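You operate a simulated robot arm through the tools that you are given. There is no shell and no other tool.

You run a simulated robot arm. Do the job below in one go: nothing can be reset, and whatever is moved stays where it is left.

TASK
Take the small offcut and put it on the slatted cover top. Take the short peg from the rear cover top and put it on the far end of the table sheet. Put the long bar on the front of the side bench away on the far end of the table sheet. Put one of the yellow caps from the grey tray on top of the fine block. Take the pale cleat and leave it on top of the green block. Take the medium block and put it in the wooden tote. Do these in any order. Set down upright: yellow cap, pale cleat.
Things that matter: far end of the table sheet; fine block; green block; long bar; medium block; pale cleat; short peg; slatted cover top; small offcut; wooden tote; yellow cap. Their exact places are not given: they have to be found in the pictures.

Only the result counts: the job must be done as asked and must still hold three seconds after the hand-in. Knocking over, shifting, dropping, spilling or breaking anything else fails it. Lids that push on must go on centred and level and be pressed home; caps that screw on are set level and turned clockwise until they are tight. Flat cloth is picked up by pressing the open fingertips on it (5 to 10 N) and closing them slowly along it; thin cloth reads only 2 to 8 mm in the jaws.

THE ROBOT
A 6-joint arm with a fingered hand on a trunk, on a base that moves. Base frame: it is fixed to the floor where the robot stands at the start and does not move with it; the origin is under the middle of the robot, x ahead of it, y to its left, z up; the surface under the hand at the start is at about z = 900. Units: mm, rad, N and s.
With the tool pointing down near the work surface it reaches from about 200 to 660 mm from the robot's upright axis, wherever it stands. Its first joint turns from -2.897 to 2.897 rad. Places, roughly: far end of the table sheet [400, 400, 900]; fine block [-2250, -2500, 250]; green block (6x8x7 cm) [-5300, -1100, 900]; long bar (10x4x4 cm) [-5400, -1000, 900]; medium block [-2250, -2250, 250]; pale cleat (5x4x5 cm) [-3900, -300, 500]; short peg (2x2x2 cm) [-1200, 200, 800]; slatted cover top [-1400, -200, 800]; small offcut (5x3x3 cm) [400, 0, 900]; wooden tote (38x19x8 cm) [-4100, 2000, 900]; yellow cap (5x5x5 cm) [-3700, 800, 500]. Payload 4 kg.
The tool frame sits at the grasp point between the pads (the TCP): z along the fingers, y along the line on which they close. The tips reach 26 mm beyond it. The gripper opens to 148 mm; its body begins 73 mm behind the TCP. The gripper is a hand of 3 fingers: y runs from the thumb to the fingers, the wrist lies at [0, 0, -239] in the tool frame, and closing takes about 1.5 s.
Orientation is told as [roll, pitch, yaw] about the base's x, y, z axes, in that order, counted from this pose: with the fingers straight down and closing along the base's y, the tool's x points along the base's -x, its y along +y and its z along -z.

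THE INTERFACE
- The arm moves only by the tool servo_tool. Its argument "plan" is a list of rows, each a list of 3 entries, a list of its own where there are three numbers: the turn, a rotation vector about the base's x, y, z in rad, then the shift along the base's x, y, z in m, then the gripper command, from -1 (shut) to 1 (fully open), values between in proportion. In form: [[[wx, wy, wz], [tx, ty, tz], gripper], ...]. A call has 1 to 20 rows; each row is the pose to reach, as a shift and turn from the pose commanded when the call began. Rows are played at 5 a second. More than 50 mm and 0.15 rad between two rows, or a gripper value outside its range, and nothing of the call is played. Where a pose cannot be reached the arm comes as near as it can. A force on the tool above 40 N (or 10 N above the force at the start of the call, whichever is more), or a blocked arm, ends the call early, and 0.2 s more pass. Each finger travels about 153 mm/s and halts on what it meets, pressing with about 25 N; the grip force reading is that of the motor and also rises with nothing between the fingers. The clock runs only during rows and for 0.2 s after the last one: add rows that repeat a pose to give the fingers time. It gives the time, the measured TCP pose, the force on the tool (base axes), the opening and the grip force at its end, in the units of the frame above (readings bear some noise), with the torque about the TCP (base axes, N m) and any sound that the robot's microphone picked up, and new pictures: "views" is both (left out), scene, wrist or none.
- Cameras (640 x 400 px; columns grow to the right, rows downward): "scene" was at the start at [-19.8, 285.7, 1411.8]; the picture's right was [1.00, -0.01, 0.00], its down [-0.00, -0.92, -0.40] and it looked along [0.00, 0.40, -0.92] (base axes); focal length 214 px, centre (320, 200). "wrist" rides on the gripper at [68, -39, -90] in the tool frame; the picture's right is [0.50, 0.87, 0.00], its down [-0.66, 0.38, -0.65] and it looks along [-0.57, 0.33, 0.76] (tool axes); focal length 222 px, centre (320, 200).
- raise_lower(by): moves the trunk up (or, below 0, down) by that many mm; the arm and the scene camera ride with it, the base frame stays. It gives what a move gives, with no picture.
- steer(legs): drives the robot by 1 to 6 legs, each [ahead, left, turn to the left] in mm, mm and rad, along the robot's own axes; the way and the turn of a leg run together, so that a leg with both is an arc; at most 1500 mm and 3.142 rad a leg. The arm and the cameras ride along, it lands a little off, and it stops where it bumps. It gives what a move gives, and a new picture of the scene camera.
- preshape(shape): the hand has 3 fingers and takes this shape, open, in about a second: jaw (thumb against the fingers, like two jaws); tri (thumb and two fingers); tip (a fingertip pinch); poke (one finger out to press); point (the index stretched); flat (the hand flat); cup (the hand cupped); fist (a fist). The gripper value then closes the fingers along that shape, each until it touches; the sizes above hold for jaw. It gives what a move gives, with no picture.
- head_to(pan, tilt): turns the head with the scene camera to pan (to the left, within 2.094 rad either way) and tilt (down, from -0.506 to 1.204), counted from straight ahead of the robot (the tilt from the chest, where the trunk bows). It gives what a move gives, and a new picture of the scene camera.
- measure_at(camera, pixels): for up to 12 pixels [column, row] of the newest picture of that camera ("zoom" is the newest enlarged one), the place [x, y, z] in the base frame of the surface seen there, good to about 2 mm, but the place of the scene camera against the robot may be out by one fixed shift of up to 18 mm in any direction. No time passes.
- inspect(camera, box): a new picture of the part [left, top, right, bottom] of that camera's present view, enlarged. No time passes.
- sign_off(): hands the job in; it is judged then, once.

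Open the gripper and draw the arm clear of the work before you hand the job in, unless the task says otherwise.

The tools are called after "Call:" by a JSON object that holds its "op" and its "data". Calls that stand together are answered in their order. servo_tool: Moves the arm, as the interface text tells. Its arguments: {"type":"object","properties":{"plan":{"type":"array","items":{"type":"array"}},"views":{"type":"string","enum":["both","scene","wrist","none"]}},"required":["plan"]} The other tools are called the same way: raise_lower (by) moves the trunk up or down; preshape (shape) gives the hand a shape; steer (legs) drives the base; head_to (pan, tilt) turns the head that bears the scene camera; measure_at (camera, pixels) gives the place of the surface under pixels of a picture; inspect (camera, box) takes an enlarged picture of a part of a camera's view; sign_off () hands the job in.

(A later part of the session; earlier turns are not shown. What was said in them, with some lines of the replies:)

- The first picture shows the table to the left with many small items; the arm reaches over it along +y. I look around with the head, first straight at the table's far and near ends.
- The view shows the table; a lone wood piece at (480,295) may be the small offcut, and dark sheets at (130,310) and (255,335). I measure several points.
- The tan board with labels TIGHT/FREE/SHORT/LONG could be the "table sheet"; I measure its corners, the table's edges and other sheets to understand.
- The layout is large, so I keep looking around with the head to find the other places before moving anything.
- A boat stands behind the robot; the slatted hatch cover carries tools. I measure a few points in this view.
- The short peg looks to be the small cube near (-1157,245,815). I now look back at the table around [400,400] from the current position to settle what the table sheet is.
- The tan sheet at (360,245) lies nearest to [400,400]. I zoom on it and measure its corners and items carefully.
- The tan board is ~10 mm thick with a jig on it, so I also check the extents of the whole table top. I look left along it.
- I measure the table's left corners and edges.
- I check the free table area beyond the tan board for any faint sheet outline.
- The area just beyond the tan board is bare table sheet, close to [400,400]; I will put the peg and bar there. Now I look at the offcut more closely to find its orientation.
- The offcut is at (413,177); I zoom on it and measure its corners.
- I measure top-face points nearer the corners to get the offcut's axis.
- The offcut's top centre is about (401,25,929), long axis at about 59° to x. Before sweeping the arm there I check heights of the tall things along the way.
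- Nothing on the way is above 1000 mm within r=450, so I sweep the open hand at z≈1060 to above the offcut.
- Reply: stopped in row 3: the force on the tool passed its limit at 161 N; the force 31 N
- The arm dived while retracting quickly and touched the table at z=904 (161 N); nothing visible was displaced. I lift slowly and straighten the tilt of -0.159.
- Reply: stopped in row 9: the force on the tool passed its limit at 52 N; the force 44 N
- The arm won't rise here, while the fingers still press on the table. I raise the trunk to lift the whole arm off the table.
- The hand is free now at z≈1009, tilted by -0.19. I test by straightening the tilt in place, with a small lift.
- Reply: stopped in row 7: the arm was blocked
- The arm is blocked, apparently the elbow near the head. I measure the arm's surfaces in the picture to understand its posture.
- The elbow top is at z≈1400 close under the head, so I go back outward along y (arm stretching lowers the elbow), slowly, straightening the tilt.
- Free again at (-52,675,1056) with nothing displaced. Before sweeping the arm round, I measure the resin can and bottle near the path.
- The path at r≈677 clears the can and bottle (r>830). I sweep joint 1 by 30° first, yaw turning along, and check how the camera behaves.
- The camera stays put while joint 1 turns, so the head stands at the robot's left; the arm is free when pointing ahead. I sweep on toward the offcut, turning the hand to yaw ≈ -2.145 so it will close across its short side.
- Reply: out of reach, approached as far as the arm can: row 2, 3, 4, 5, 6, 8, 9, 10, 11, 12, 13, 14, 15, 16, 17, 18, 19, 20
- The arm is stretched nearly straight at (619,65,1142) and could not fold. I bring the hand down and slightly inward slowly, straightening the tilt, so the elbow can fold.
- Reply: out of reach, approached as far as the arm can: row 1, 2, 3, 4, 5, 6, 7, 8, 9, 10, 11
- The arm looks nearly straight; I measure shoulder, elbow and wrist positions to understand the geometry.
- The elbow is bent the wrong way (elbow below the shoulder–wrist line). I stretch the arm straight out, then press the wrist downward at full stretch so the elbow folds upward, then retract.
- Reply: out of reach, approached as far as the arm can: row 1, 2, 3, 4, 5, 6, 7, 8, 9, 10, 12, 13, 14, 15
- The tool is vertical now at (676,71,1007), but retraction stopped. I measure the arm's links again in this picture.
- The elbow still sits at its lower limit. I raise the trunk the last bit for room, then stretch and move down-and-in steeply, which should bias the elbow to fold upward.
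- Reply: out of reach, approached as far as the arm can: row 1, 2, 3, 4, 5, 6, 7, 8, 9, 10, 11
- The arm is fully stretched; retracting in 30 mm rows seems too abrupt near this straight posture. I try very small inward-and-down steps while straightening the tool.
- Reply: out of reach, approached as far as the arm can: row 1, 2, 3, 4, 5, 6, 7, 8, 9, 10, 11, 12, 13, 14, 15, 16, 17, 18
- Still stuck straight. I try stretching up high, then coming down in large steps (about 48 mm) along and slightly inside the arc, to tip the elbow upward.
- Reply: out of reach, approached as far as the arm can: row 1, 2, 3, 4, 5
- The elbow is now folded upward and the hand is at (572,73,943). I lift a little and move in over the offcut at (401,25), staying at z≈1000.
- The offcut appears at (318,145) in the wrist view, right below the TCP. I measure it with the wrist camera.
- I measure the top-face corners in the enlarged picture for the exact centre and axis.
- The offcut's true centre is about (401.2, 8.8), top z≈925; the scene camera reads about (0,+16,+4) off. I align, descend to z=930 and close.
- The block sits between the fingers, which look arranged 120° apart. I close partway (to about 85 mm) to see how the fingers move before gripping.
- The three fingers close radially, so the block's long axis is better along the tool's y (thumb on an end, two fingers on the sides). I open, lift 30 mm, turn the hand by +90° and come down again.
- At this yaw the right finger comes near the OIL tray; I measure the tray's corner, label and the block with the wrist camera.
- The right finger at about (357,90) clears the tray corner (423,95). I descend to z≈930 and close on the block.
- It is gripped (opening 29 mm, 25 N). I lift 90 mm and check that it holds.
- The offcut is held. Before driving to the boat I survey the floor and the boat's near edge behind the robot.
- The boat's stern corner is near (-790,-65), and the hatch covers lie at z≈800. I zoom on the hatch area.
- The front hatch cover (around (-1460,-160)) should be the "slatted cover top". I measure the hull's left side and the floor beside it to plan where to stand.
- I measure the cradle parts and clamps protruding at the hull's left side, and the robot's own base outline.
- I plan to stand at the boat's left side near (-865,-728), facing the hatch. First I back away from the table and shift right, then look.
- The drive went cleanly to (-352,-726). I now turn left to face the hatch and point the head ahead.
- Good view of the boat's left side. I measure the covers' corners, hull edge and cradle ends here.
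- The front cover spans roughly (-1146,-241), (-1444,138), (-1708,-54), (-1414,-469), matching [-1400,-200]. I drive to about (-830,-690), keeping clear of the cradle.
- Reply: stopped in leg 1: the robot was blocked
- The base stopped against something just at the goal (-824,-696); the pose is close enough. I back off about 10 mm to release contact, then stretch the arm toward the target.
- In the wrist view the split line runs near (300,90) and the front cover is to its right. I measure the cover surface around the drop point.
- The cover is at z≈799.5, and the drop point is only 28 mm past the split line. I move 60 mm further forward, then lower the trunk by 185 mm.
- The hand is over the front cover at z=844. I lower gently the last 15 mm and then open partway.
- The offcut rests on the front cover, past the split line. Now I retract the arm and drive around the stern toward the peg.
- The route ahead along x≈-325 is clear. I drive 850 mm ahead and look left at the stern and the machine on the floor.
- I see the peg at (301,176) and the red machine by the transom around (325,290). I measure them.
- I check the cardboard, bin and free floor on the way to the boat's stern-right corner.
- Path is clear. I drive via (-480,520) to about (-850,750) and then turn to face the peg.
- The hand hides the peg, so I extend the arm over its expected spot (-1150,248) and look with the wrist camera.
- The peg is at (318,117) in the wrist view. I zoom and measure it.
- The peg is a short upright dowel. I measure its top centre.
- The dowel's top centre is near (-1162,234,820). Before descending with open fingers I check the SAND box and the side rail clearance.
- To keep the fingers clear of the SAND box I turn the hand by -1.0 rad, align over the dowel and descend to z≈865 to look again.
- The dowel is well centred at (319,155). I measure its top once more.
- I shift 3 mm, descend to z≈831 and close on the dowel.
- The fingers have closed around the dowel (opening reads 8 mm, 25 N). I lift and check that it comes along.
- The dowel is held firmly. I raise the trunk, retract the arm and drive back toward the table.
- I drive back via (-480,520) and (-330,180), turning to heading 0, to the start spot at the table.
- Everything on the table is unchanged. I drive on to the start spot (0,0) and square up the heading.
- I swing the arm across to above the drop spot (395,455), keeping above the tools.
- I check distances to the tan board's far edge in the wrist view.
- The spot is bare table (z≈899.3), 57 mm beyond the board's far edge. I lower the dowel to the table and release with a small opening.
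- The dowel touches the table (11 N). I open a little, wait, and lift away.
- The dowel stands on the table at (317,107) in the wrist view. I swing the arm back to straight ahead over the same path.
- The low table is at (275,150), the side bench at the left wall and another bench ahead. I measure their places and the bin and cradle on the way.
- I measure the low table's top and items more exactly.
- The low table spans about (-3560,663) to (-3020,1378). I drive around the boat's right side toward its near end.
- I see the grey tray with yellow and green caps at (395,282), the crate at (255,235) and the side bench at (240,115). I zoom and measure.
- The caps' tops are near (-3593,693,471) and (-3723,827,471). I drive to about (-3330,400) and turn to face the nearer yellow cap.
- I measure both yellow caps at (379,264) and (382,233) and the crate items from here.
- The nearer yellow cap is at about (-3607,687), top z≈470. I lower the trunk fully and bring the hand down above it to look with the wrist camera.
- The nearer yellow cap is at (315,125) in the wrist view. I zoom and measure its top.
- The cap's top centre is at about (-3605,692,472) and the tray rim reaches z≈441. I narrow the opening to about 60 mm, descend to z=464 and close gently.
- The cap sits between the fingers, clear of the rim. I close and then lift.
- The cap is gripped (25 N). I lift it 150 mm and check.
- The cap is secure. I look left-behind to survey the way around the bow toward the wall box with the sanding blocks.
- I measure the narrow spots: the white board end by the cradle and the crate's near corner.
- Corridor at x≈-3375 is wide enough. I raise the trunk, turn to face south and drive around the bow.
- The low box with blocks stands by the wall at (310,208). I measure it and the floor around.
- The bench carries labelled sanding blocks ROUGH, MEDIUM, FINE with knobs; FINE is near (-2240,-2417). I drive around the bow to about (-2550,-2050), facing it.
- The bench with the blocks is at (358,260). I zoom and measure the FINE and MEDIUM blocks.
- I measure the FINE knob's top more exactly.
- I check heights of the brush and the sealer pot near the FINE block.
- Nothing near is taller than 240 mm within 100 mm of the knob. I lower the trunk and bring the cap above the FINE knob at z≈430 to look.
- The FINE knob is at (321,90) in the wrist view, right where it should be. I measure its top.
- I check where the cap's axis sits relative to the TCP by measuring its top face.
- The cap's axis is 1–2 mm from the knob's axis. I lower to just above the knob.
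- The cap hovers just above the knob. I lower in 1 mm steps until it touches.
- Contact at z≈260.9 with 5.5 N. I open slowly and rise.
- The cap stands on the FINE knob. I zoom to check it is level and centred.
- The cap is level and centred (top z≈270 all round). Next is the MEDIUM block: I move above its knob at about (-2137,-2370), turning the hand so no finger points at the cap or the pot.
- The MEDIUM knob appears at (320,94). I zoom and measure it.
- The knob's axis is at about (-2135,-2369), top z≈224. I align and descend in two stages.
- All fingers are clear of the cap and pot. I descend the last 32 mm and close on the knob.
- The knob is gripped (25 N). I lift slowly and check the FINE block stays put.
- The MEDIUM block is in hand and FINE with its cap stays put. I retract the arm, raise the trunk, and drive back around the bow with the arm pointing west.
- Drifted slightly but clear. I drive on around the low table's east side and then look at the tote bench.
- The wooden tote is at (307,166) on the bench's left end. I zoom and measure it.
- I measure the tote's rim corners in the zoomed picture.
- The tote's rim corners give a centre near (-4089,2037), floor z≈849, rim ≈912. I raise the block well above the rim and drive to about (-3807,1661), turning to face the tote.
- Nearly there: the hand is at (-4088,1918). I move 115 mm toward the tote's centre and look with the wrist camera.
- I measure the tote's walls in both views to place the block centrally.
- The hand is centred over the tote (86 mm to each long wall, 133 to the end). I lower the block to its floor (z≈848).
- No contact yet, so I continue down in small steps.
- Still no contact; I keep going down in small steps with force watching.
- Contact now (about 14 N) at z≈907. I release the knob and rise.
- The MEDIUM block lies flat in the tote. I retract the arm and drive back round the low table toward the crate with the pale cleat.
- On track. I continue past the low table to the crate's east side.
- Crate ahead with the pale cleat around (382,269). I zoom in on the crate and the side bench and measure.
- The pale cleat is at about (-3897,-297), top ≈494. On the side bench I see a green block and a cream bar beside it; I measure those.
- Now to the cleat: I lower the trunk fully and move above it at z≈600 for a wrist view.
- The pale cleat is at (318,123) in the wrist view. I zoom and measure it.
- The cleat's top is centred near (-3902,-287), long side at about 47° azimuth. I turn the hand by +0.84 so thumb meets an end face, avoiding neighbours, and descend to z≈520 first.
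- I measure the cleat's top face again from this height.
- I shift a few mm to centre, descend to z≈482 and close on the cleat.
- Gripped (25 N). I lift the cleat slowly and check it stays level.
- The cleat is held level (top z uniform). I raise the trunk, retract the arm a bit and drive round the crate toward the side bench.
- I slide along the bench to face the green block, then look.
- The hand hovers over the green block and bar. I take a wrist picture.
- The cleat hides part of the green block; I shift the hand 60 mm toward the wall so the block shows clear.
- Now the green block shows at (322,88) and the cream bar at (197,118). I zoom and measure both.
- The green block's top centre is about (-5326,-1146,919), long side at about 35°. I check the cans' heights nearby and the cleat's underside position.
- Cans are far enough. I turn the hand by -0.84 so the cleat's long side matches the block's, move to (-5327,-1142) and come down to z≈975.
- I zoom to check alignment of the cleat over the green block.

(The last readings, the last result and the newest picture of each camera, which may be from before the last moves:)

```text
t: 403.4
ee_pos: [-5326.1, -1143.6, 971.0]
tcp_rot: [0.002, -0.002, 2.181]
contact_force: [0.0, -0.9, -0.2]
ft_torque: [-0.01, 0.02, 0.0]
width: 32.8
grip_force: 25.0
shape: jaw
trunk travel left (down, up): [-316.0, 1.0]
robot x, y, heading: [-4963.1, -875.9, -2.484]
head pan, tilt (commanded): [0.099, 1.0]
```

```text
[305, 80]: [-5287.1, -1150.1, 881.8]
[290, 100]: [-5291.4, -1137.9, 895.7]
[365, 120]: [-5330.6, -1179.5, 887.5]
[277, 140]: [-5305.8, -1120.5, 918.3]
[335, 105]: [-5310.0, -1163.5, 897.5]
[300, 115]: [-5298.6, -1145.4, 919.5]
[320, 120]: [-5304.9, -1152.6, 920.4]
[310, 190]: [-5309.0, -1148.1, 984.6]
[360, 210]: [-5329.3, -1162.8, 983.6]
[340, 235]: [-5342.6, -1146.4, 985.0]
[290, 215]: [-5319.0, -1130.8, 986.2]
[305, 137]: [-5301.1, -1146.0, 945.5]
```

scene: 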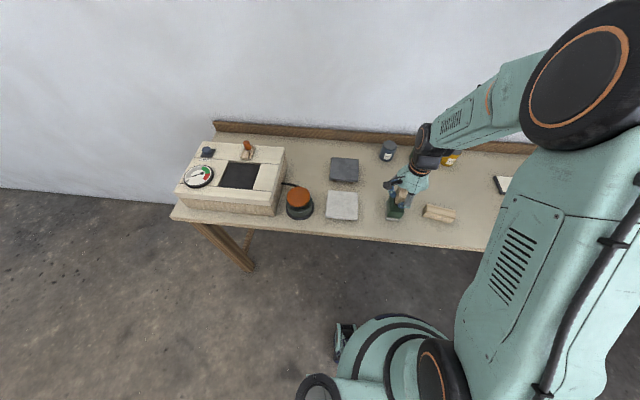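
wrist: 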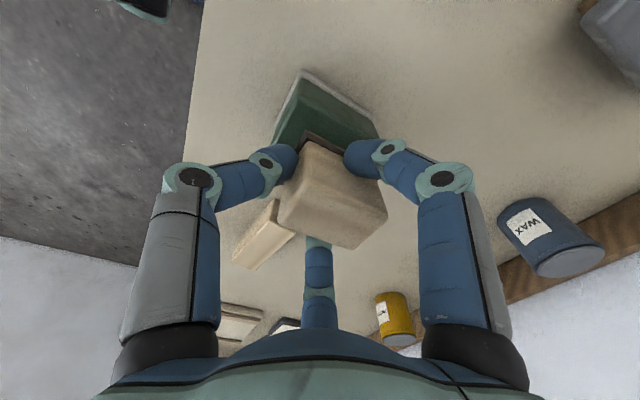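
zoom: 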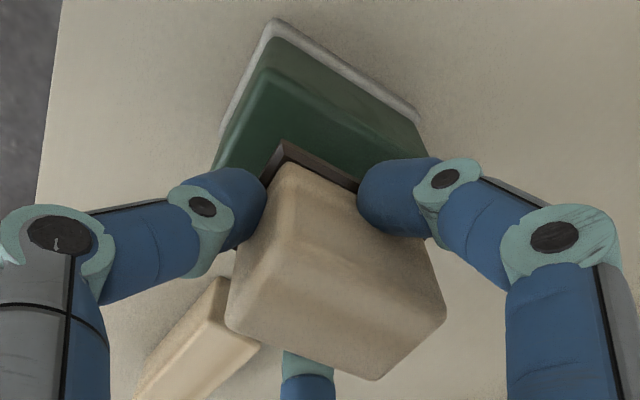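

The cleat's centre (-5325,-1147) is right above the block's centre. I lower gently to contact.

Call:
{"op": "servo_tool", "data": {"plan": [[[0, 0, 0], [-0.001, 0.0005, -0.006], -1], [[0, 0, 0], [-0.001, 0.0005, -0.011], -1], [[0, 0, 0], [-0.001, 0.0005, -0.015], -1], [[0, 0, 0], [-0.001, 0.0005, -0.018], -1], [[0, 0, 0], [-0.001, 0.0005, -0.02], -1], [[0, 0, 0], [-0.001, 0.0005, -0.021], -1], [[0, 0, 0], [-0.001, 0.0005, -0.021], -1]], "views": "none"}}

```text
t: 405.0
ee_pos: [-5327.0, -1142.4, 950.5]
tcp_rot: [0.001, 0.001, 2.182]
contact_force: [0.7, -0.1, 5.9]
ft_torque: [-0.06, 0.04, 0.0]
width: 32.8
grip_force: 25.4
shape: jaw
trunk travel left (down, up): [-316.0, 1.0]
robot x, y, heading: [-4958.0, -870.8, -2.482]
head pan, tilt (commanded): [0.099, 1.0]
```

Contact with 6 N. I release slowly and rise.

Call:
{"op": "servo_tool", "data": {"plan": [[[0, 0, 0], [0, 0, 0.0], -0.9], [[0, 0, 0], [0, 0, 0.0], -0.7], [[0, 0, 0], [0, 0, 0.0], -0.5], [[0, 0, 0], [0, 0, 0.0], -0.3], [[0, 0, 0], [0, 0, 0.0], -0.1], [[0, 0, 0], [0, 0, 0.0], 0], [[0, 0, 0], [0, 0, 0.0], 0], [[0, 0, 0], [0, 0, 0.015], 0], [[0, 0, 0], [0, 0, 0.04], 0], [[0, 0, 0], [0, 0, 0.07], 0], [[0, 0, 0], [0, 0, 0.1], 0], [[0, 0, 0], [0, 0, 0.13], 0]]}}

Call:
{"op": "inspect", "data": {"camera": "wrist", "box": [250, 50, 390, 170]}}

```text
t: 407.6
ee_pos: [-5328.5, -1143.4, 1082.2]
tcp_rot: [0.001, -0.001, 2.178]
contact_force: [0.3, 0.3, 0.1]
ft_torque: [0.01, 0.03, 0.02]
width: 73.5
grip_force: 0.0
shape: jaw
trunk travel left (down, up): [-316.0, 1.0]
robot x, y, heading: [-4961.0, -875.2, -2.482]
head pan, tilt (commanded): [0.099, 1.0]
```

scene: 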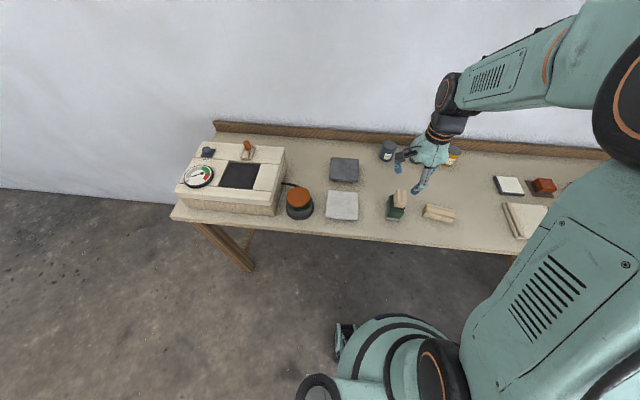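
wrist: 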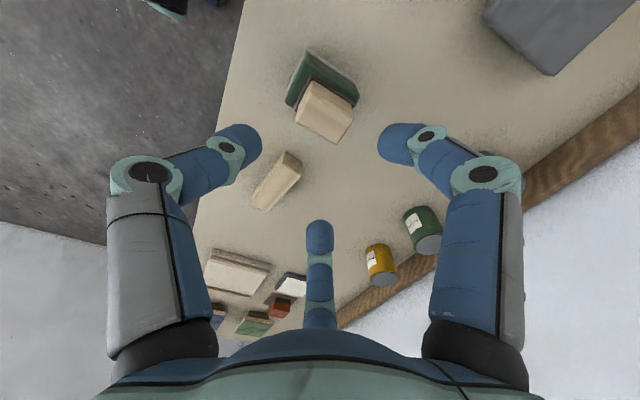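

```text
3.33 times, centred on (320, 110) of wrist
```

zoom: 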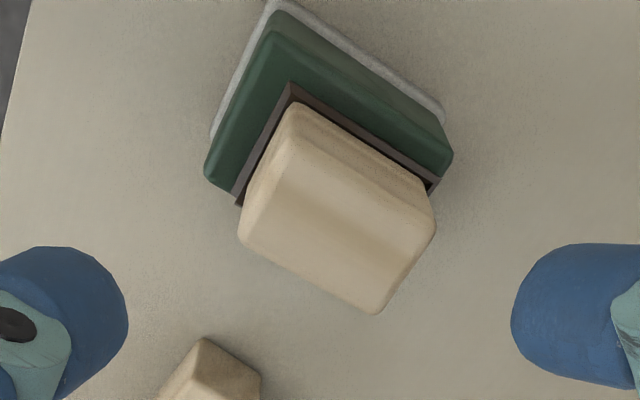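

The cleat stands on the green block. I verify that its top is level.

Call:
{"op": "measure_at", "data": {"camera": "wrist", "pixels": [[310, 95], [340, 105], [345, 115], [325, 130], [303, 118], [322, 112], [270, 185], [288, 165], [260, 200], [280, 180]]}}

```text
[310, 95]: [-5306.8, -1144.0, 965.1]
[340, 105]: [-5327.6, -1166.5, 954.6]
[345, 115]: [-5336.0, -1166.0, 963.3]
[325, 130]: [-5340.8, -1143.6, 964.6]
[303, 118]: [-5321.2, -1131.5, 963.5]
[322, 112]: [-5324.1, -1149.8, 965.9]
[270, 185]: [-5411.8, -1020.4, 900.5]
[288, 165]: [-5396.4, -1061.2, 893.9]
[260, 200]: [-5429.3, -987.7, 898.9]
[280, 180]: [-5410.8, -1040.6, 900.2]
```

The cleat is level. Next the long bar at about (-5416,-1019), long axis at about 120°: I move above it with a wide opening.

Call:
{"op": "servo_tool", "data": {"plan": [[[0, 0, -0.02], [-0.018, 0.025, 0], 0.2], [[0, 0, -0.04], [-0.036, 0.05, 0], 0.4], [[0, 0, -0.06], [-0.054, 0.075, 0], 0.62], [[0, 0, -0.08], [-0.072, 0.1, 0], 0.62], [[0, 0, -0.08], [-0.088, 0.124, -0.01], 0.62], [[0, 0, -0.08], [-0.088, 0.124, -0.035], 0.62], [[0, 0, -0.08], [-0.088, 0.124, -0.06], 0.62], [[0, 0, -0.08], [-0.088, 0.124, -0.085], 0.62], [[0, 0, -0.08], [-0.088, 0.124, -0.11], 0.62], [[0, 0, -0.08], [-0.088, 0.124, -0.11], 0.62]]}}

Call:
{"op": "inspect", "data": {"camera": "wrist", "box": [260, 80, 380, 220]}}

```text
t: 409.8
ee_pos: [-5416.4, -1018.7, 971.3]
tcp_rot: [0.002, 0.0, 2.101]
contact_force: [-0.5, 1.2, -0.2]
ft_torque: [-0.01, 0.0, 0.03]
width: 119.5
grip_force: 0.1
shape: jaw
trunk travel left (down, up): [-316.0, 1.0]
robot x, y, heading: [-4959.3, -874.5, -2.483]
head pan, tilt (commanded): [0.099, 1.0]
```

scene: 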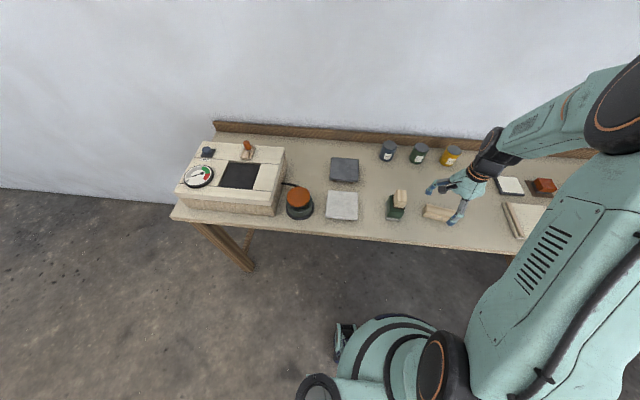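
wrist: 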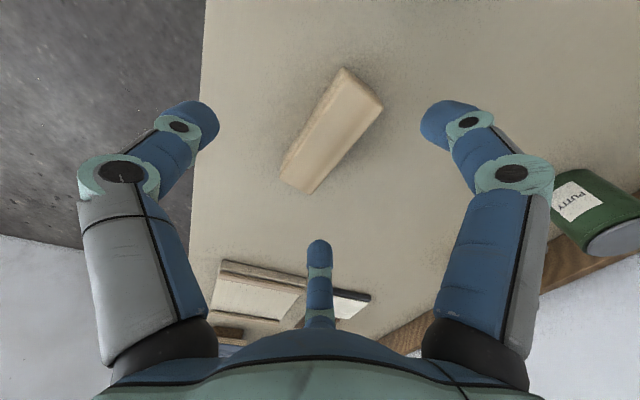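

```text
2.86 times, centred on (320, 150) of wrist
```

zoom: 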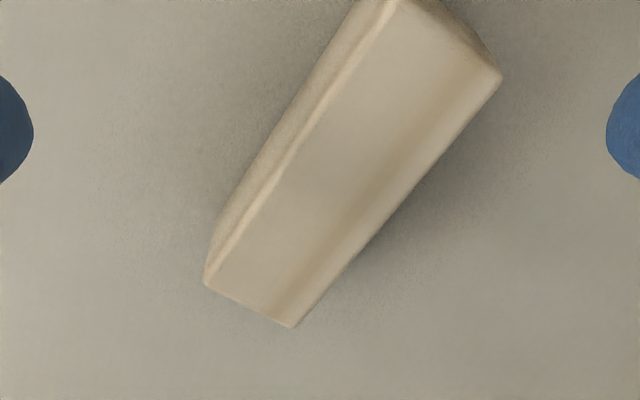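

I measure the bar's top corners.

Call:
{"op": "measure_at", "data": {"camera": "wrist", "pixels": [[347, 84], [378, 106], [309, 190], [285, 178], [330, 140], [340, 115], [300, 170], [320, 120], [250, 150], [400, 160]]}}

```text
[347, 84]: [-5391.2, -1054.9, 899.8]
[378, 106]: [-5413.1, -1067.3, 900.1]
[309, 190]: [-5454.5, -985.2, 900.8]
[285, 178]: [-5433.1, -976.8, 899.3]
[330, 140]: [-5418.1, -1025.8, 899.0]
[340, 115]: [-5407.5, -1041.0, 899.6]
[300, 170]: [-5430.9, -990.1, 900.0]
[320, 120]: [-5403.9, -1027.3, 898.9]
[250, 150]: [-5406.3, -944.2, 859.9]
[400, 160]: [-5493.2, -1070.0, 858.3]
```

The bar's centre is about (-5423,-1021), axis 117.5°. I shift and turn slightly, descend to z≈889 and close.

Call:
{"op": "servo_tool", "data": {"plan": [[[0, 0, -0.03], [-0.003, -0.001, 0], 0.62], [[0, 0, -0.05], [-0.0065, -0.0025, 0], 0.62], [[0, 0, -0.05], [-0.0065, -0.0025, -0.02], 0.62], [[0, 0, -0.05], [-0.0065, -0.0025, -0.04], 0.62], [[0, 0, -0.05], [-0.0065, -0.0025, -0.06], 0.62], [[0, 0, -0.05], [-0.0065, -0.0025, -0.075], 0.62], [[0, 0, -0.05], [-0.0065, -0.0025, -0.082], 0.62], [[0, 0, -0.05], [-0.0065, -0.0025, -0.082], 0.62]], "views": "wrist"}}

```text
t: 411.6
ee_pos: [-5422.1, -1020.9, 888.5]
tcp_rot: [0.002, 0.0, 2.051]
contact_force: [-0.8, -0.4, -0.6]
ft_torque: [-0.01, 0.01, -0.02]
width: 119.5
grip_force: 0.0
shape: jaw
trunk travel left (down, up): [-316.0, 1.0]
robot x, y, heading: [-4962.2, -877.7, -2.479]
head pan, tilt (commanded): [0.099, 1.0]
```

wrist: 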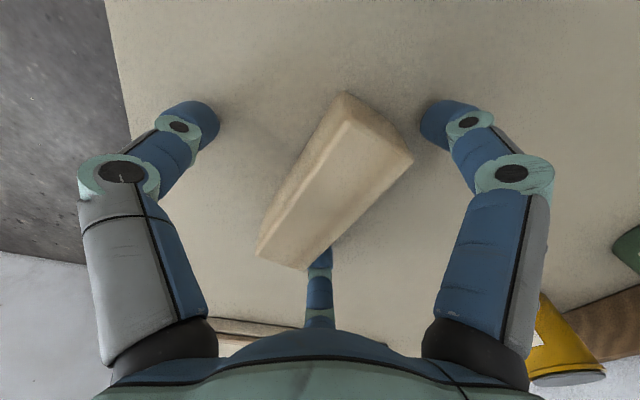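

The bar lies between thumb and fingers. I close on it.

Call:
{"op": "servo_tool", "data": {"plan": [[[0, 0, 0], [0, 0, 0], 0.3], [[0, 0, 0], [0, 0, 0], 0.0], [[0, 0, 0], [0, 0, 0], -0.3], [[0, 0, 0], [0, 0, 0], -0.6], [[0, 0, 0], [0, 0, 0], -1], [[0, 0, 0], [0, 0, 0], -1], [[0, 0, 0], [0, 0, 0], -1], [[0, 0, 0], [0, 0, 0], -1]], "views": "wrist"}}

```text
t: 413.4
ee_pos: [-5422.1, -1020.6, 889.6]
tcp_rot: [0.003, 0.001, 2.053]
contact_force: [-1.1, -0.5, 1.6]
ft_torque: [0.03, -0.07, 0.0]
width: 35.3
grip_force: 24.9
shape: jaw
trunk travel left (down, up): [-316.0, 1.0]
robot x, y, heading: [-4958.2, -880.4, -2.486]
head pan, tilt (commanded): [0.099, 1.0]
```

wrist: 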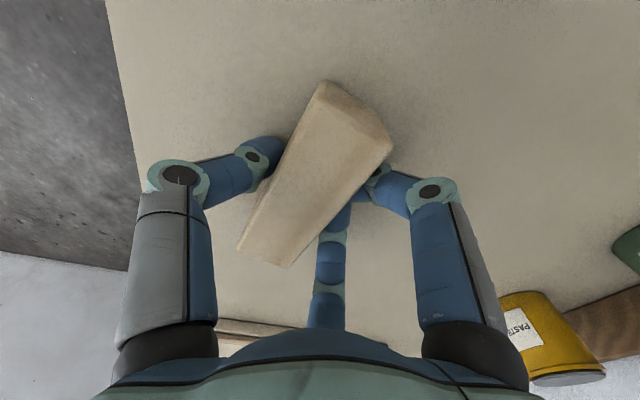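

Gripped (25 N), the bar slid a little toward the thumb. I lift slowly and check it is held and level.

Call:
{"op": "servo_tool", "data": {"plan": [[[0, 0, 0], [0, 0, 0.005], -1], [[0, 0, 0], [0, 0, 0.012], -1], [[0, 0, 0], [0, 0, 0.022], -1], [[0, 0, 0], [0, 0, 0.035], -1], [[0, 0, 0], [0, 0, 0.055], -1], [[0, 0, 0], [0, 0, 0.08], -1], [[0, 0, 0], [0, 0, 0.11], -1], [[0, 0, 0], [0, 0, 0.14], -1]]}}

Call:
{"op": "measure_at", "data": {"camera": "wrist", "pixels": [[328, 105], [375, 145], [285, 250], [255, 240], [310, 180]]}}

```text
t: 415.2
ee_pos: [-5422.8, -1022.8, 1029.5]
tcp_rot: [0.003, -0.001, 2.051]
contact_force: [0.0, 0.1, -0.8]
ft_torque: [-0.04, -0.01, 0.0]
width: 34.9
grip_force: 25.0
shape: jaw
trunk travel left (down, up): [-316.0, 1.0]
robot x, y, heading: [-4955.1, -875.1, -2.482]
head pan, tilt (commanded): [0.099, 1.0]
```

scene: 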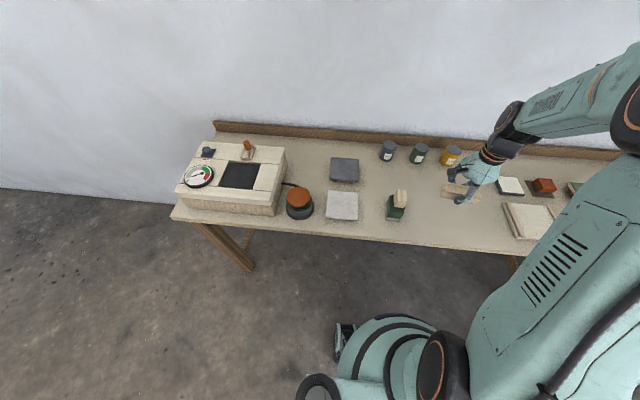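
wrist: 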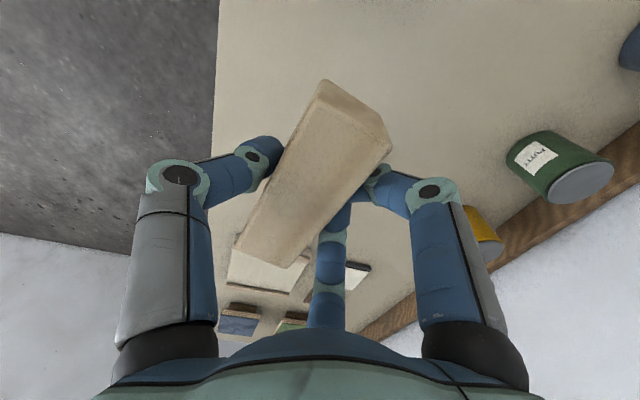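

```text
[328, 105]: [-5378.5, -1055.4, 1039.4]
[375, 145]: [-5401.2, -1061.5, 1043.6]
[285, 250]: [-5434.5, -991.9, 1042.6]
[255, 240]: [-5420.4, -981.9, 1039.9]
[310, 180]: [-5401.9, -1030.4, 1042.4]
```

The bar is held firmly. I retract the arm, back away from the bench and turn to heading 0 for the trip back to the table.

Call:
{"op": "servo_tool", "data": {"plan": [[[0, 0, 0], [0.016, 0.005, 0.005], -1], [[0, 0, 0], [0.032, 0.01, 0.01], -1], [[0, 0, 0], [0.048, 0.015, 0.015], -1], [[0, 0, 0], [0.064, 0.02, 0.02], -1], [[0, 0, 0], [0.08, 0.025, 0.025], -1]], "views": "none"}}

Call:
{"op": "steer", "data": {"legs": [[-332, 478, 0], [0, 0, 2.482], [800, 150, 0]]}}

```text
t: 416.4
ee_pos: [-5342.6, -998.1, 1055.5]
tcp_rot: [0.001, 0.0, 2.051]
contact_force: [0.4, -0.3, -0.4]
ft_torque: [-0.04, 0.03, 0.0]
width: 34.8
grip_force: 25.1
shape: jaw
trunk travel left (down, up): [-316.0, 1.0]
robot x, y, heading: [-4961.1, -877.7, -2.478]
head pan, tilt (commanded): [0.099, 1.0]
```

```text
t: 430.8
ee_pos: [-3238.5, -1054.8, 1056.1]
tcp_rot: [0.002, -0.001, -1.765]
contact_force: [-0.5, -0.6, -0.9]
ft_torque: [0.03, -0.01, 0.01]
width: 34.5
grip_force: 24.6
shape: jaw
trunk travel left (down, up): [-316.0, 1.0]
robot x, y, heading: [-3612.4, -908.2, -0.013]
head pan, tilt (commanded): [0.099, 1.0]
```

scene: 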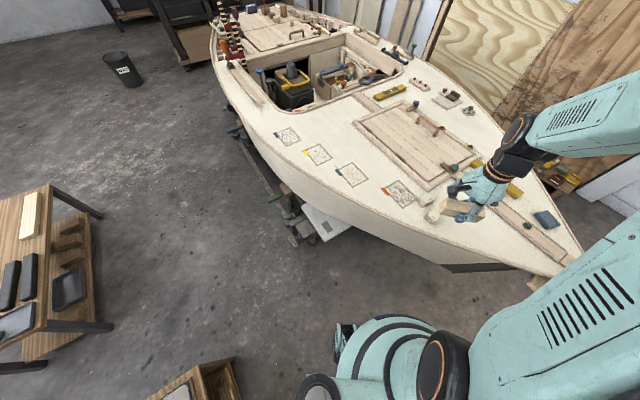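

Good. I continue north through the corridor and around the boat's right side.

Call:
{"op": "steer", "data": {"legs": [[231, 461, 0], [165, 752, 0], [642, 608, 0]]}}

```text
t: 447.5
ee_pos: [-2179.7, 760.2, 1055.8]
tcp_rot: [0.001, 0.0, -1.763]
contact_force: [-0.4, 0.4, -0.1]
ft_torque: [-0.02, 0.01, -0.02]
width: 34.6
grip_force: 25.6
shape: jaw
trunk travel left (down, up): [-316.0, 1.0]
robot x, y, heading: [-2554.2, 903.6, -0.011]
head pan, tilt (commanded): [0.099, 1.0]
```

scene: 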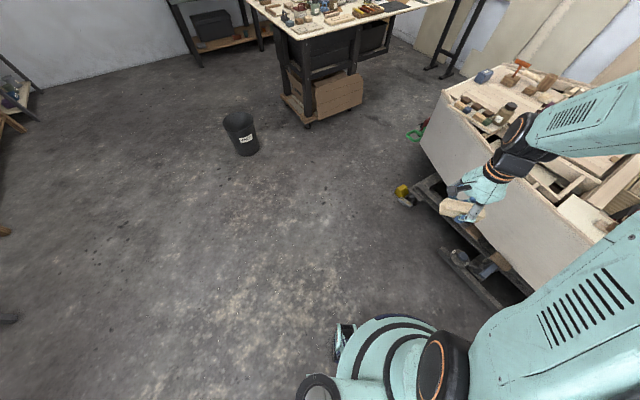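

I continue along the north side, keeping further from the cradle, and back toward the table.

Call:
{"op": "steer", "data": {"legs": [[852, 155, 0], [751, -92, 0], [474, -405, 0], [154, -358, 0]]}}

Call:
{"op": "head_to", "data": {"pan": 0.6, "tilt": 0.9}}

```text
t: 462.5
ee_pos: [-21.2, -19.6, 1055.5]
tcp_rot: [0.002, 0.0, -1.795]
contact_force: [0.3, -0.5, -0.9]
ft_torque: [0.02, -0.05, 0.01]
width: 34.2
grip_force: 25.2
shape: jaw
trunk travel left (down, up): [-316.0, 1.0]
robot x, y, heading: [-396.5, 132.2, -0.039]
head pan, tilt (commanded): [0.099, 1.0]
```

scene: 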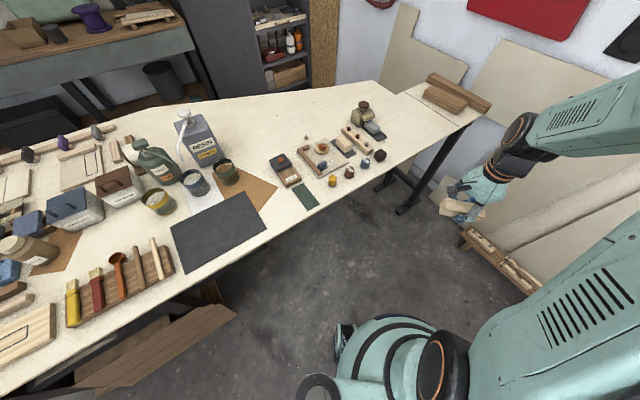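

```text
t: 463.5
ee_pos: [-21.7, -19.5, 1055.6]
tcp_rot: [0.003, 0.001, -1.792]
contact_force: [0.1, 0.6, -0.2]
ft_torque: [0.01, 0.0, -0.03]
width: 34.4
grip_force: 24.9
shape: jaw
trunk travel left (down, up): [-316.0, 1.0]
robot x, y, heading: [-393.4, 128.2, -0.04]
head pan, tilt (commanded): [0.6, 0.901]
```

scene: 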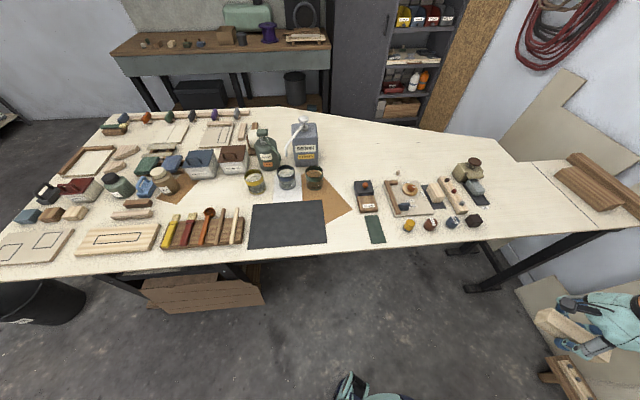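

Back at the table with everything unchanged. I drive the last stretch to (0,0) and square up.

Call:
{"op": "steer", "data": {"legs": [[397, -112, 0], [0, 0, 0.04]]}}

```text
t: 466.4
ee_pos: [376.5, -135.6, 1056.3]
tcp_rot: [0.001, -0.001, -1.755]
contact_force: [0.6, 0.8, -0.5]
ft_torque: [0.0, 0.02, 0.0]
width: 34.5
grip_force: 24.6
shape: jaw
trunk travel left (down, up): [-316.0, 1.0]
robot x, y, heading: [-3.2, 3.7, 0.0]
head pan, tilt (commanded): [0.6, 0.901]
```

scene: 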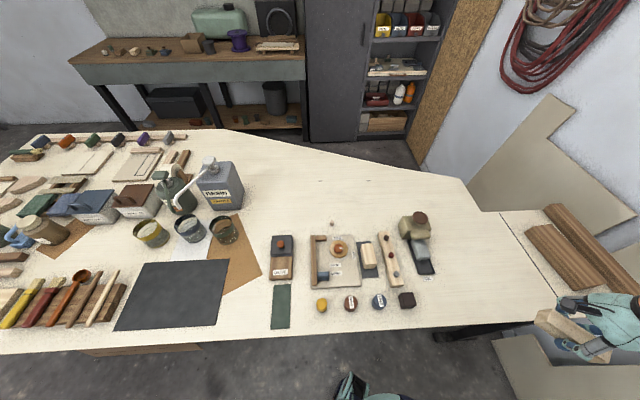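

I swing the arm across toward the free spot beside the dowel, turning the hand so the bar will lie parallel to the table edge.

Call:
{"op": "servo_tool", "data": {"plan": [[[0, 0, 0.043], [0.0046, 0.0282, 0], -1], [[0, 0, 0.086], [0.0092, 0.0564, 0], -1], [[0, 0, 0.129], [0.0137, 0.0846, 0], -1], [[0, 0, 0.172], [0.0183, 0.1128, 0], -1], [[0, 0, 0.215], [0.0229, 0.141, 0], -1], [[0, 0, 0.258], [0.0275, 0.1692, 0], -1], [[0, 0, 0.301], [0.032, 0.1974, 0], -1], [[0, 0, 0.344], [0.0366, 0.2256, 0], -1], [[0, 0, 0.387], [0.0412, 0.2538, 0], -1], [[0, 0, 0.43], [0.0458, 0.282, 0], -1], [[0, 0, 0.473], [0.0504, 0.3102, 0], -1], [[0, 0, 0.516], [0.055, 0.3384, 0], -1], [[0, 0, 0.559], [0.0595, 0.3666, 0], -1], [[0, 0, 0.602], [0.0641, 0.3948, 0], -1], [[0, 0, 0.645], [0.0687, 0.423, 0], -1], [[0, 0, 0.688], [0.0733, 0.4512, 0], -1], [[0, 0, 0.731], [0.0778, 0.4794, -0.01], -1], [[0, 0, 0.774], [0.0824, 0.5076, -0.02], -1], [[0, 0, 0.813], [0.087, 0.5356, -0.03], -1], [[0, 0, 0.813], [0.087, 0.5356, -0.03], -1]]}}

```text
t: 470.6
ee_pos: [463.6, 400.3, 1025.7]
tcp_rot: [0.001, 0.0, -0.942]
contact_force: [-0.8, 0.4, 0.3]
ft_torque: [-0.01, 0.01, 0.04]
width: 34.2
grip_force: 24.9
shape: jaw
trunk travel left (down, up): [-316.0, 1.0]
robot x, y, heading: [-2.6, 2.7, -0.005]
head pan, tilt (commanded): [0.6, 0.901]
```

scene: 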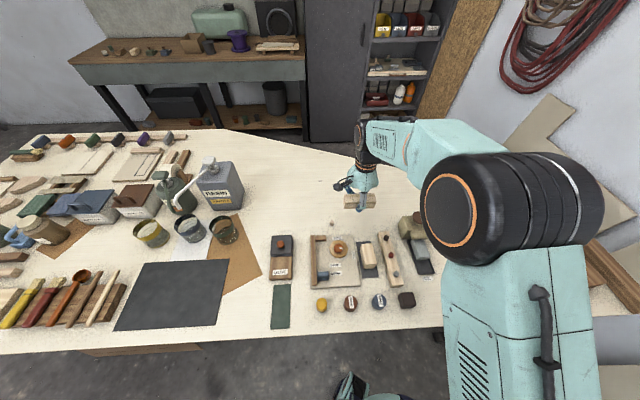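
wrist: 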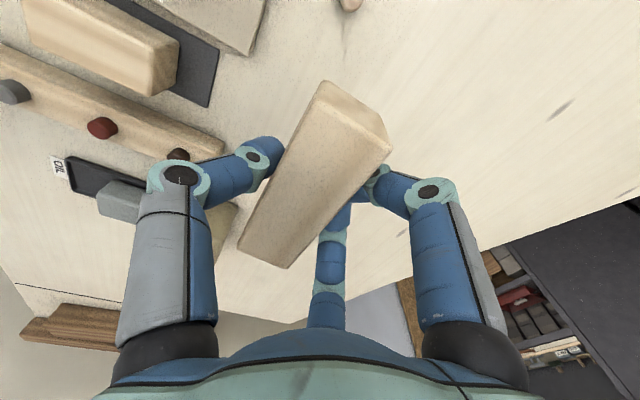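

I measure the bar's corners, the dowel at the top of the picture and the board's edge.

Call:
{"op": "measure_at", "data": {"camera": "wrist", "pixels": [[328, 105], [375, 145], [285, 250], [255, 240], [310, 180], [350, 4], [255, 45], [240, 20], [185, 40], [200, 100], [325, 85], [385, 140]]}}

```text
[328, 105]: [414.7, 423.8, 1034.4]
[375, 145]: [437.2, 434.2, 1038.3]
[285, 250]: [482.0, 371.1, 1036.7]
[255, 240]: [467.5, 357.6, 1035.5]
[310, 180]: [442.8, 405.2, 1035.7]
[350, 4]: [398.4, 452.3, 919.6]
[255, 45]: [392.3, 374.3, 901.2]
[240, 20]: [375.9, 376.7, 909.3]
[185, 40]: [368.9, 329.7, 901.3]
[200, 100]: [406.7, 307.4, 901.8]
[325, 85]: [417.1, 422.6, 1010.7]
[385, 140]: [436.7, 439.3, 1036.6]
```

The bar's end will be ~18 mm from the dowel and well clear of the board. I lower to just above the table.

Call:
{"op": "servo_tool", "data": {"plan": [[[0, 0, 0], [0, 0, -0.02], -1], [[0, 0, 0], [0, 0, -0.04], -1], [[0, 0, 0], [0, 0, -0.06], -1], [[0, 0, 0], [0, 0, -0.075], -1], [[0, 0, 0], [0, 0, -0.084], -1], [[0, 0, 0], [0, 0, -0.088], -1], [[0, 0, 0], [0, 0, -0.09], -1], [[0, 0, 0], [0, 0, -0.092], -1], [[0, 0, 0], [0, 0, -0.092], -1]], "views": "wrist"}}

```text
t: 472.6
ee_pos: [462.4, 399.2, 934.0]
tcp_rot: [0.001, 0.001, -0.943]
contact_force: [0.3, -0.6, -0.1]
ft_torque: [0.05, 0.01, -0.01]
width: 34.4
grip_force: 25.2
shape: jaw
trunk travel left (down, up): [-316.0, 1.0]
robot x, y, heading: [-0.3, 1.8, -0.01]
head pan, tilt (commanded): [0.6, 0.901]
```

wrist: 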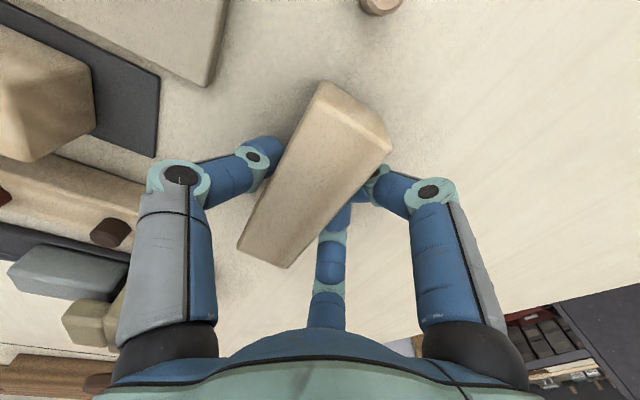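

Still clear of the dowel at the top of the picture. I lower in 1 mm steps to contact.

Call:
{"op": "servo_tool", "data": {"plan": [[[0, 0, 0], [0, 0, -0.001], -1], [[0, 0, 0], [0, 0, -0.002], -1], [[0, 0, 0], [0, 0, -0.003], -1], [[0, 0, 0], [0, 0, -0.004], -1], [[0, 0, 0], [0, 0, -0.004], -1]], "views": "none"}}

```text
t: 473.8
ee_pos: [461.8, 400.4, 929.4]
tcp_rot: [0.003, 0.0, -0.943]
contact_force: [0.3, -0.4, 0.2]
ft_torque: [-0.02, 0.02, 0.0]
width: 34.4
grip_force: 24.9
shape: jaw
trunk travel left (down, up): [-316.0, 1.0]
robot x, y, heading: [-3.8, 1.9, -0.003]
head pan, tilt (commanded): [0.6, 0.901]
```

Call:
{"op": "servo_tool", "data": {"plan": [[[0, 0, 0], [0, 0, -0.001], -1], [[0, 0, 0], [0, 0, -0.002], -1], [[0, 0, 0], [0, 0, -0.003], -1], [[0, 0, 0], [0, 0, -0.003], -1]], "views": "wrist"}}

```text
t: 474.8
ee_pos: [462.7, 400.4, 928.3]
tcp_rot: [0.004, 0.0, -0.942]
contact_force: [1.1, -0.2, 11.7]
ft_torque: [-0.2, 0.22, 0.0]
width: 34.3
grip_force: 25.1
shape: jaw
trunk travel left (down, up): [-316.0, 1.0]
robot x, y, heading: [-1.2, 6.2, -0.007]
head pan, tilt (commanded): [0.6, 0.901]
```

wrist: 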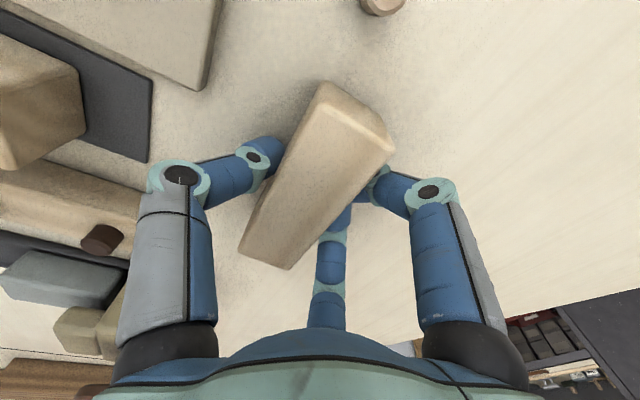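

Contact with about 12 N. I release slowly and rise.

Call:
{"op": "servo_tool", "data": {"plan": [[[0, 0, 0], [0, 0, 0.0005], -0.8], [[0, 0, 0], [0, 0, 0.001], -0.55], [[0, 0, 0], [0, 0, 0.001], -0.35], [[0, 0, 0], [0, 0, 0.001], -0.2], [[0, 0, 0], [0, 0, 0.001], -0.1], [[0, 0, 0], [0, 0, 0.001], -0.1], [[0, 0, 0], [0, 0, 0.012], -0.1], [[0, 0, 0], [0, 0, 0.03], -0.1], [[0, 0, 0], [0, 0, 0.055], -0.1], [[0, 0, 0], [0, 0, 0.085], -0.1], [[0, 0, 0], [0, 0, 0.12], -0.1]]}}

Call:
{"op": "measure_at", "data": {"camera": "wrist", "pixels": [[320, 110], [300, 110], [340, 110], [320, 90], [300, 140], [330, 80]]}}

```text
t: 477.2
ee_pos: [465.2, 398.5, 1047.2]
tcp_rot: [0.001, 0.0, -0.943]
contact_force: [0.7, -0.7, 0.4]
ft_torque: [0.0, 0.0, 0.02]
width: 66.4
grip_force: 0.0
shape: jaw
trunk travel left (down, up): [-316.0, 1.0]
robot x, y, heading: [-2.4, 7.3, -0.004]
head pan, tilt (commanded): [0.6, 0.901]
```

scene: 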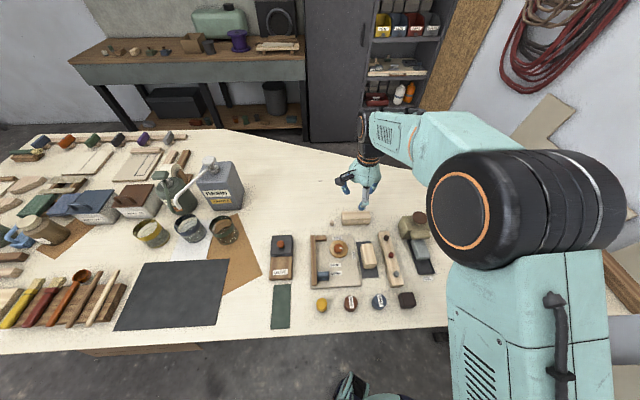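
wrist: 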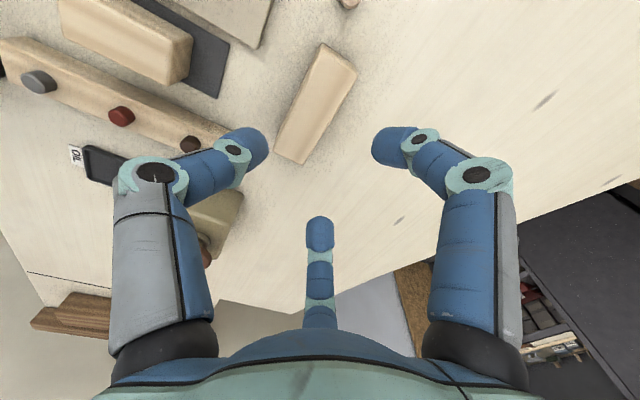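

```text
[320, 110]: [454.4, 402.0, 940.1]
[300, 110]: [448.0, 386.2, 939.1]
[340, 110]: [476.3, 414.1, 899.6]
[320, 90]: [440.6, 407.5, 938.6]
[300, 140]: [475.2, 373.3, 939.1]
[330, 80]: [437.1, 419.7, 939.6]
```

The bar lies flat beside the dowel (top z≈939.5 all along). Now I swing the arm back clear, open the gripper and back away from the table.

Call:
{"op": "servo_tool", "data": {"plan": [[[0, 0, -0.02], [-0.002, -0.01, 0.02], -0.1], [[0, 0, -0.06], [-0.0069, -0.0382, 0.02], -0.1], [[0, 0, -0.1], [-0.0115, -0.0664, 0.02], -0.1], [[0, 0, -0.14], [-0.016, -0.0946, 0.02], -0.1], [[0, 0, -0.18], [-0.0206, -0.1228, 0.02], -0.1], [[0, 0, -0.22], [-0.0252, -0.151, 0.02], -0.1], [[0, 0, -0.26], [-0.0298, -0.1792, 0.02], -0.1], [[0, 0, -0.3], [-0.0343, -0.2074, 0.02], -0.1], [[0, 0, -0.34], [-0.0389, -0.2356, 0.02], -0.1], [[0, 0, -0.38], [-0.0435, -0.2638, 0.02], -0.1], [[0, 0, -0.42], [-0.0481, -0.292, 0.02], -0.1], [[0, 0, -0.46], [-0.0527, -0.3202, 0.02], -0.1], [[0, 0, -0.5], [-0.0573, -0.3484, 0.02], 0.1], [[0, 0, -0.54], [-0.0618, -0.3766, 0.02], 0.3], [[0, 0, -0.58], [-0.0664, -0.4048, 0.02], 0.5], [[0, 0, -0.62], [-0.071, -0.433, 0.02], 0.7], [[0, 0, -0.66], [-0.0756, -0.4612, 0.02], 1], [[0, 0, -0.7], [-0.08, -0.4894, 0.02], 1], [[0, 0, -0.74], [-0.0847, -0.5176, 0.02], 1]], "views": "scene"}}

Call:
{"op": "steer", "data": {"legs": [[-330, 0, 0]]}}

Call:
{"op": "head_to", "data": {"pan": 0.5, "tilt": 0.75}}

```text
t: 481.2
ee_pos: [379.7, -120.1, 1067.9]
tcp_rot: [0.001, 0.0, -1.681]
contact_force: [-0.2, -0.7, 0.6]
ft_torque: [0.03, 0.02, -0.03]
width: 147.9
grip_force: 0.1
shape: jaw
trunk travel left (down, up): [-316.0, 1.0]
robot x, y, heading: [-3.3, 3.3, -0.011]
head pan, tilt (commanded): [0.6, 0.901]
```

scene: 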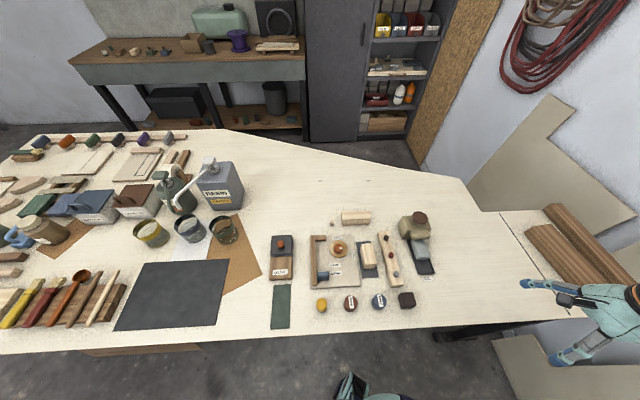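

```text
t: 483.3
ee_pos: [62.2, -116.7, 1066.4]
tcp_rot: [0.003, 0.0, -1.681]
contact_force: [0.3, -0.6, -0.2]
ft_torque: [-0.01, 0.0, -0.03]
width: 147.8
grip_force: 0.1
shape: jaw
trunk travel left (down, up): [-316.0, 1.0]
robot x, y, heading: [-327.0, 8.4, -0.008]
head pan, tilt (commanded): [0.6, 0.901]
```

scene: 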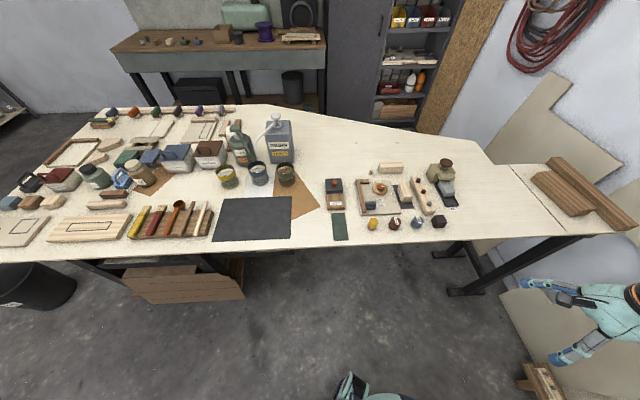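

```text
t: 484.0
ee_pos: [62.0, -116.5, 1067.2]
tcp_rot: [0.001, 0.0, -1.681]
contact_force: [-0.1, -0.1, -0.1]
ft_torque: [0.0, 0.0, 0.05]
width: 148.0
grip_force: 0.1
shape: jaw
trunk travel left (down, up): [-316.0, 1.0]
robot x, y, heading: [-319.6, 4.2, -0.003]
head pan, tilt (commanded): [0.499, 0.75]
```

scene: 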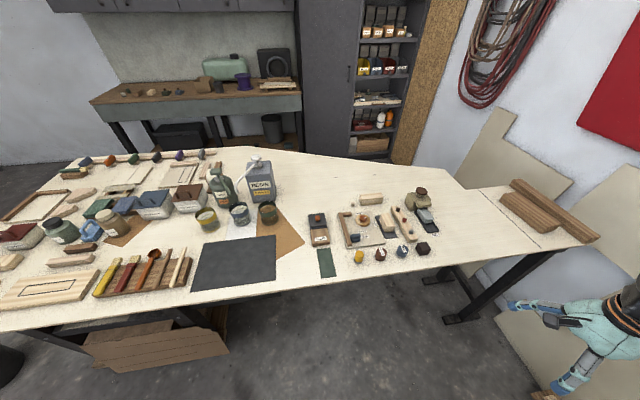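

Dowel and bar rest on the bare sheet behind the tools, and nothing else has moved. A last look back at the boat covers to confirm the offcut is still in place.

Call:
{"op": "head_to", "data": {"pan": -2.09, "tilt": 0.6}}

Call:
{"op": "head_to", "data": {"pan": 2.09, "tilt": 0.6}}

```text
t: 486.4
ee_pos: [60.7, -117.7, 1066.6]
tcp_rot: [0.001, -0.001, -1.681]
contact_force: [0.8, 0.4, 0.4]
ft_torque: [0.02, -0.01, 0.03]
width: 147.9
grip_force: 0.1
shape: jaw
trunk travel left (down, up): [-316.0, 1.0]
robot x, y, heading: [-320.7, 6.6, -0.001]
head pan, tilt (commanded): [-2.089, 0.6]
```

scene: 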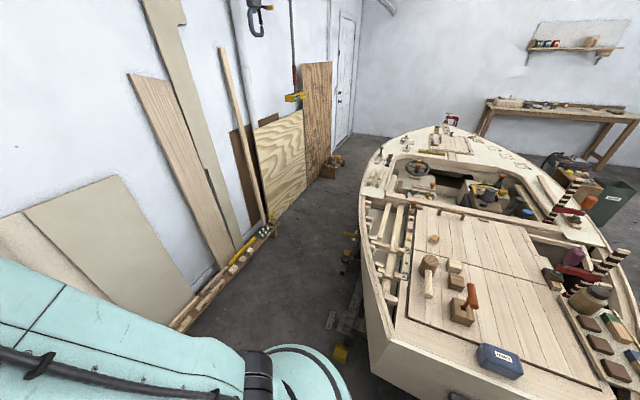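

```text
t: 489.8
ee_pos: [60.8, -117.2, 1065.8]
tcp_rot: [0.001, -0.001, -1.679]
contact_force: [-0.4, -0.7, 0.1]
ft_torque: [0.0, 0.01, 0.02]
width: 147.8
grip_force: 0.0
shape: jaw
trunk travel left (down, up): [-316.0, 1.0]
robot x, y, heading: [-319.1, 5.6, -0.003]
head pan, tilt (commanded): [2.089, 0.6]
```

scene: 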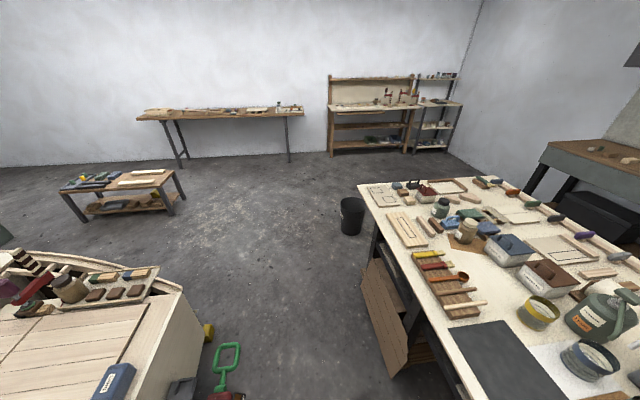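

The offcut sits on the front cover at (434,238), beyond the split line. All six items are placed, the gripper is open and the arm is clear, so I hand the job in.

Call:
{"op": "sign_off", "data": {}}

```text
The job is handed in.
```

I placed all six items and handed the job in. The hand-in gave no verdict, so I don't know yet whether it passed.

| Item | Where it went |
|---|---|
| Small offcut | On the front hatch cover, which I took to be the slatted cover |
| Short peg | Standing on the bare table sheet, just behind the tan jig board |
| Long bar | Lying flat beside the peg, about 18 mm from it |
| Yellow cap | Upright and level on the knob of the FINE block |
| Pale cleat | Upright and level on top of the green block |
| Medium block | Flat in the middle of the wooden tote |

The gripper was open and the arm clear of the work at hand-in.

- **Unsure about the table sheet:** nothing on the table was marked as its "far end". I took it to be the bare table area behind the tools, next to the rough position given. If it meant the tan board or another sheet, the peg and bar are in the wrong place.
- **Two contacts on the way:** early on, the open hand pressed on the table at about 161 N when the arm would not fold. Later the base touched something at its stopping place beside the boat. Pictures taken after the table press showed nothing displaced. I backed off about 10 mm after the bump and did not check the cradle there separately.
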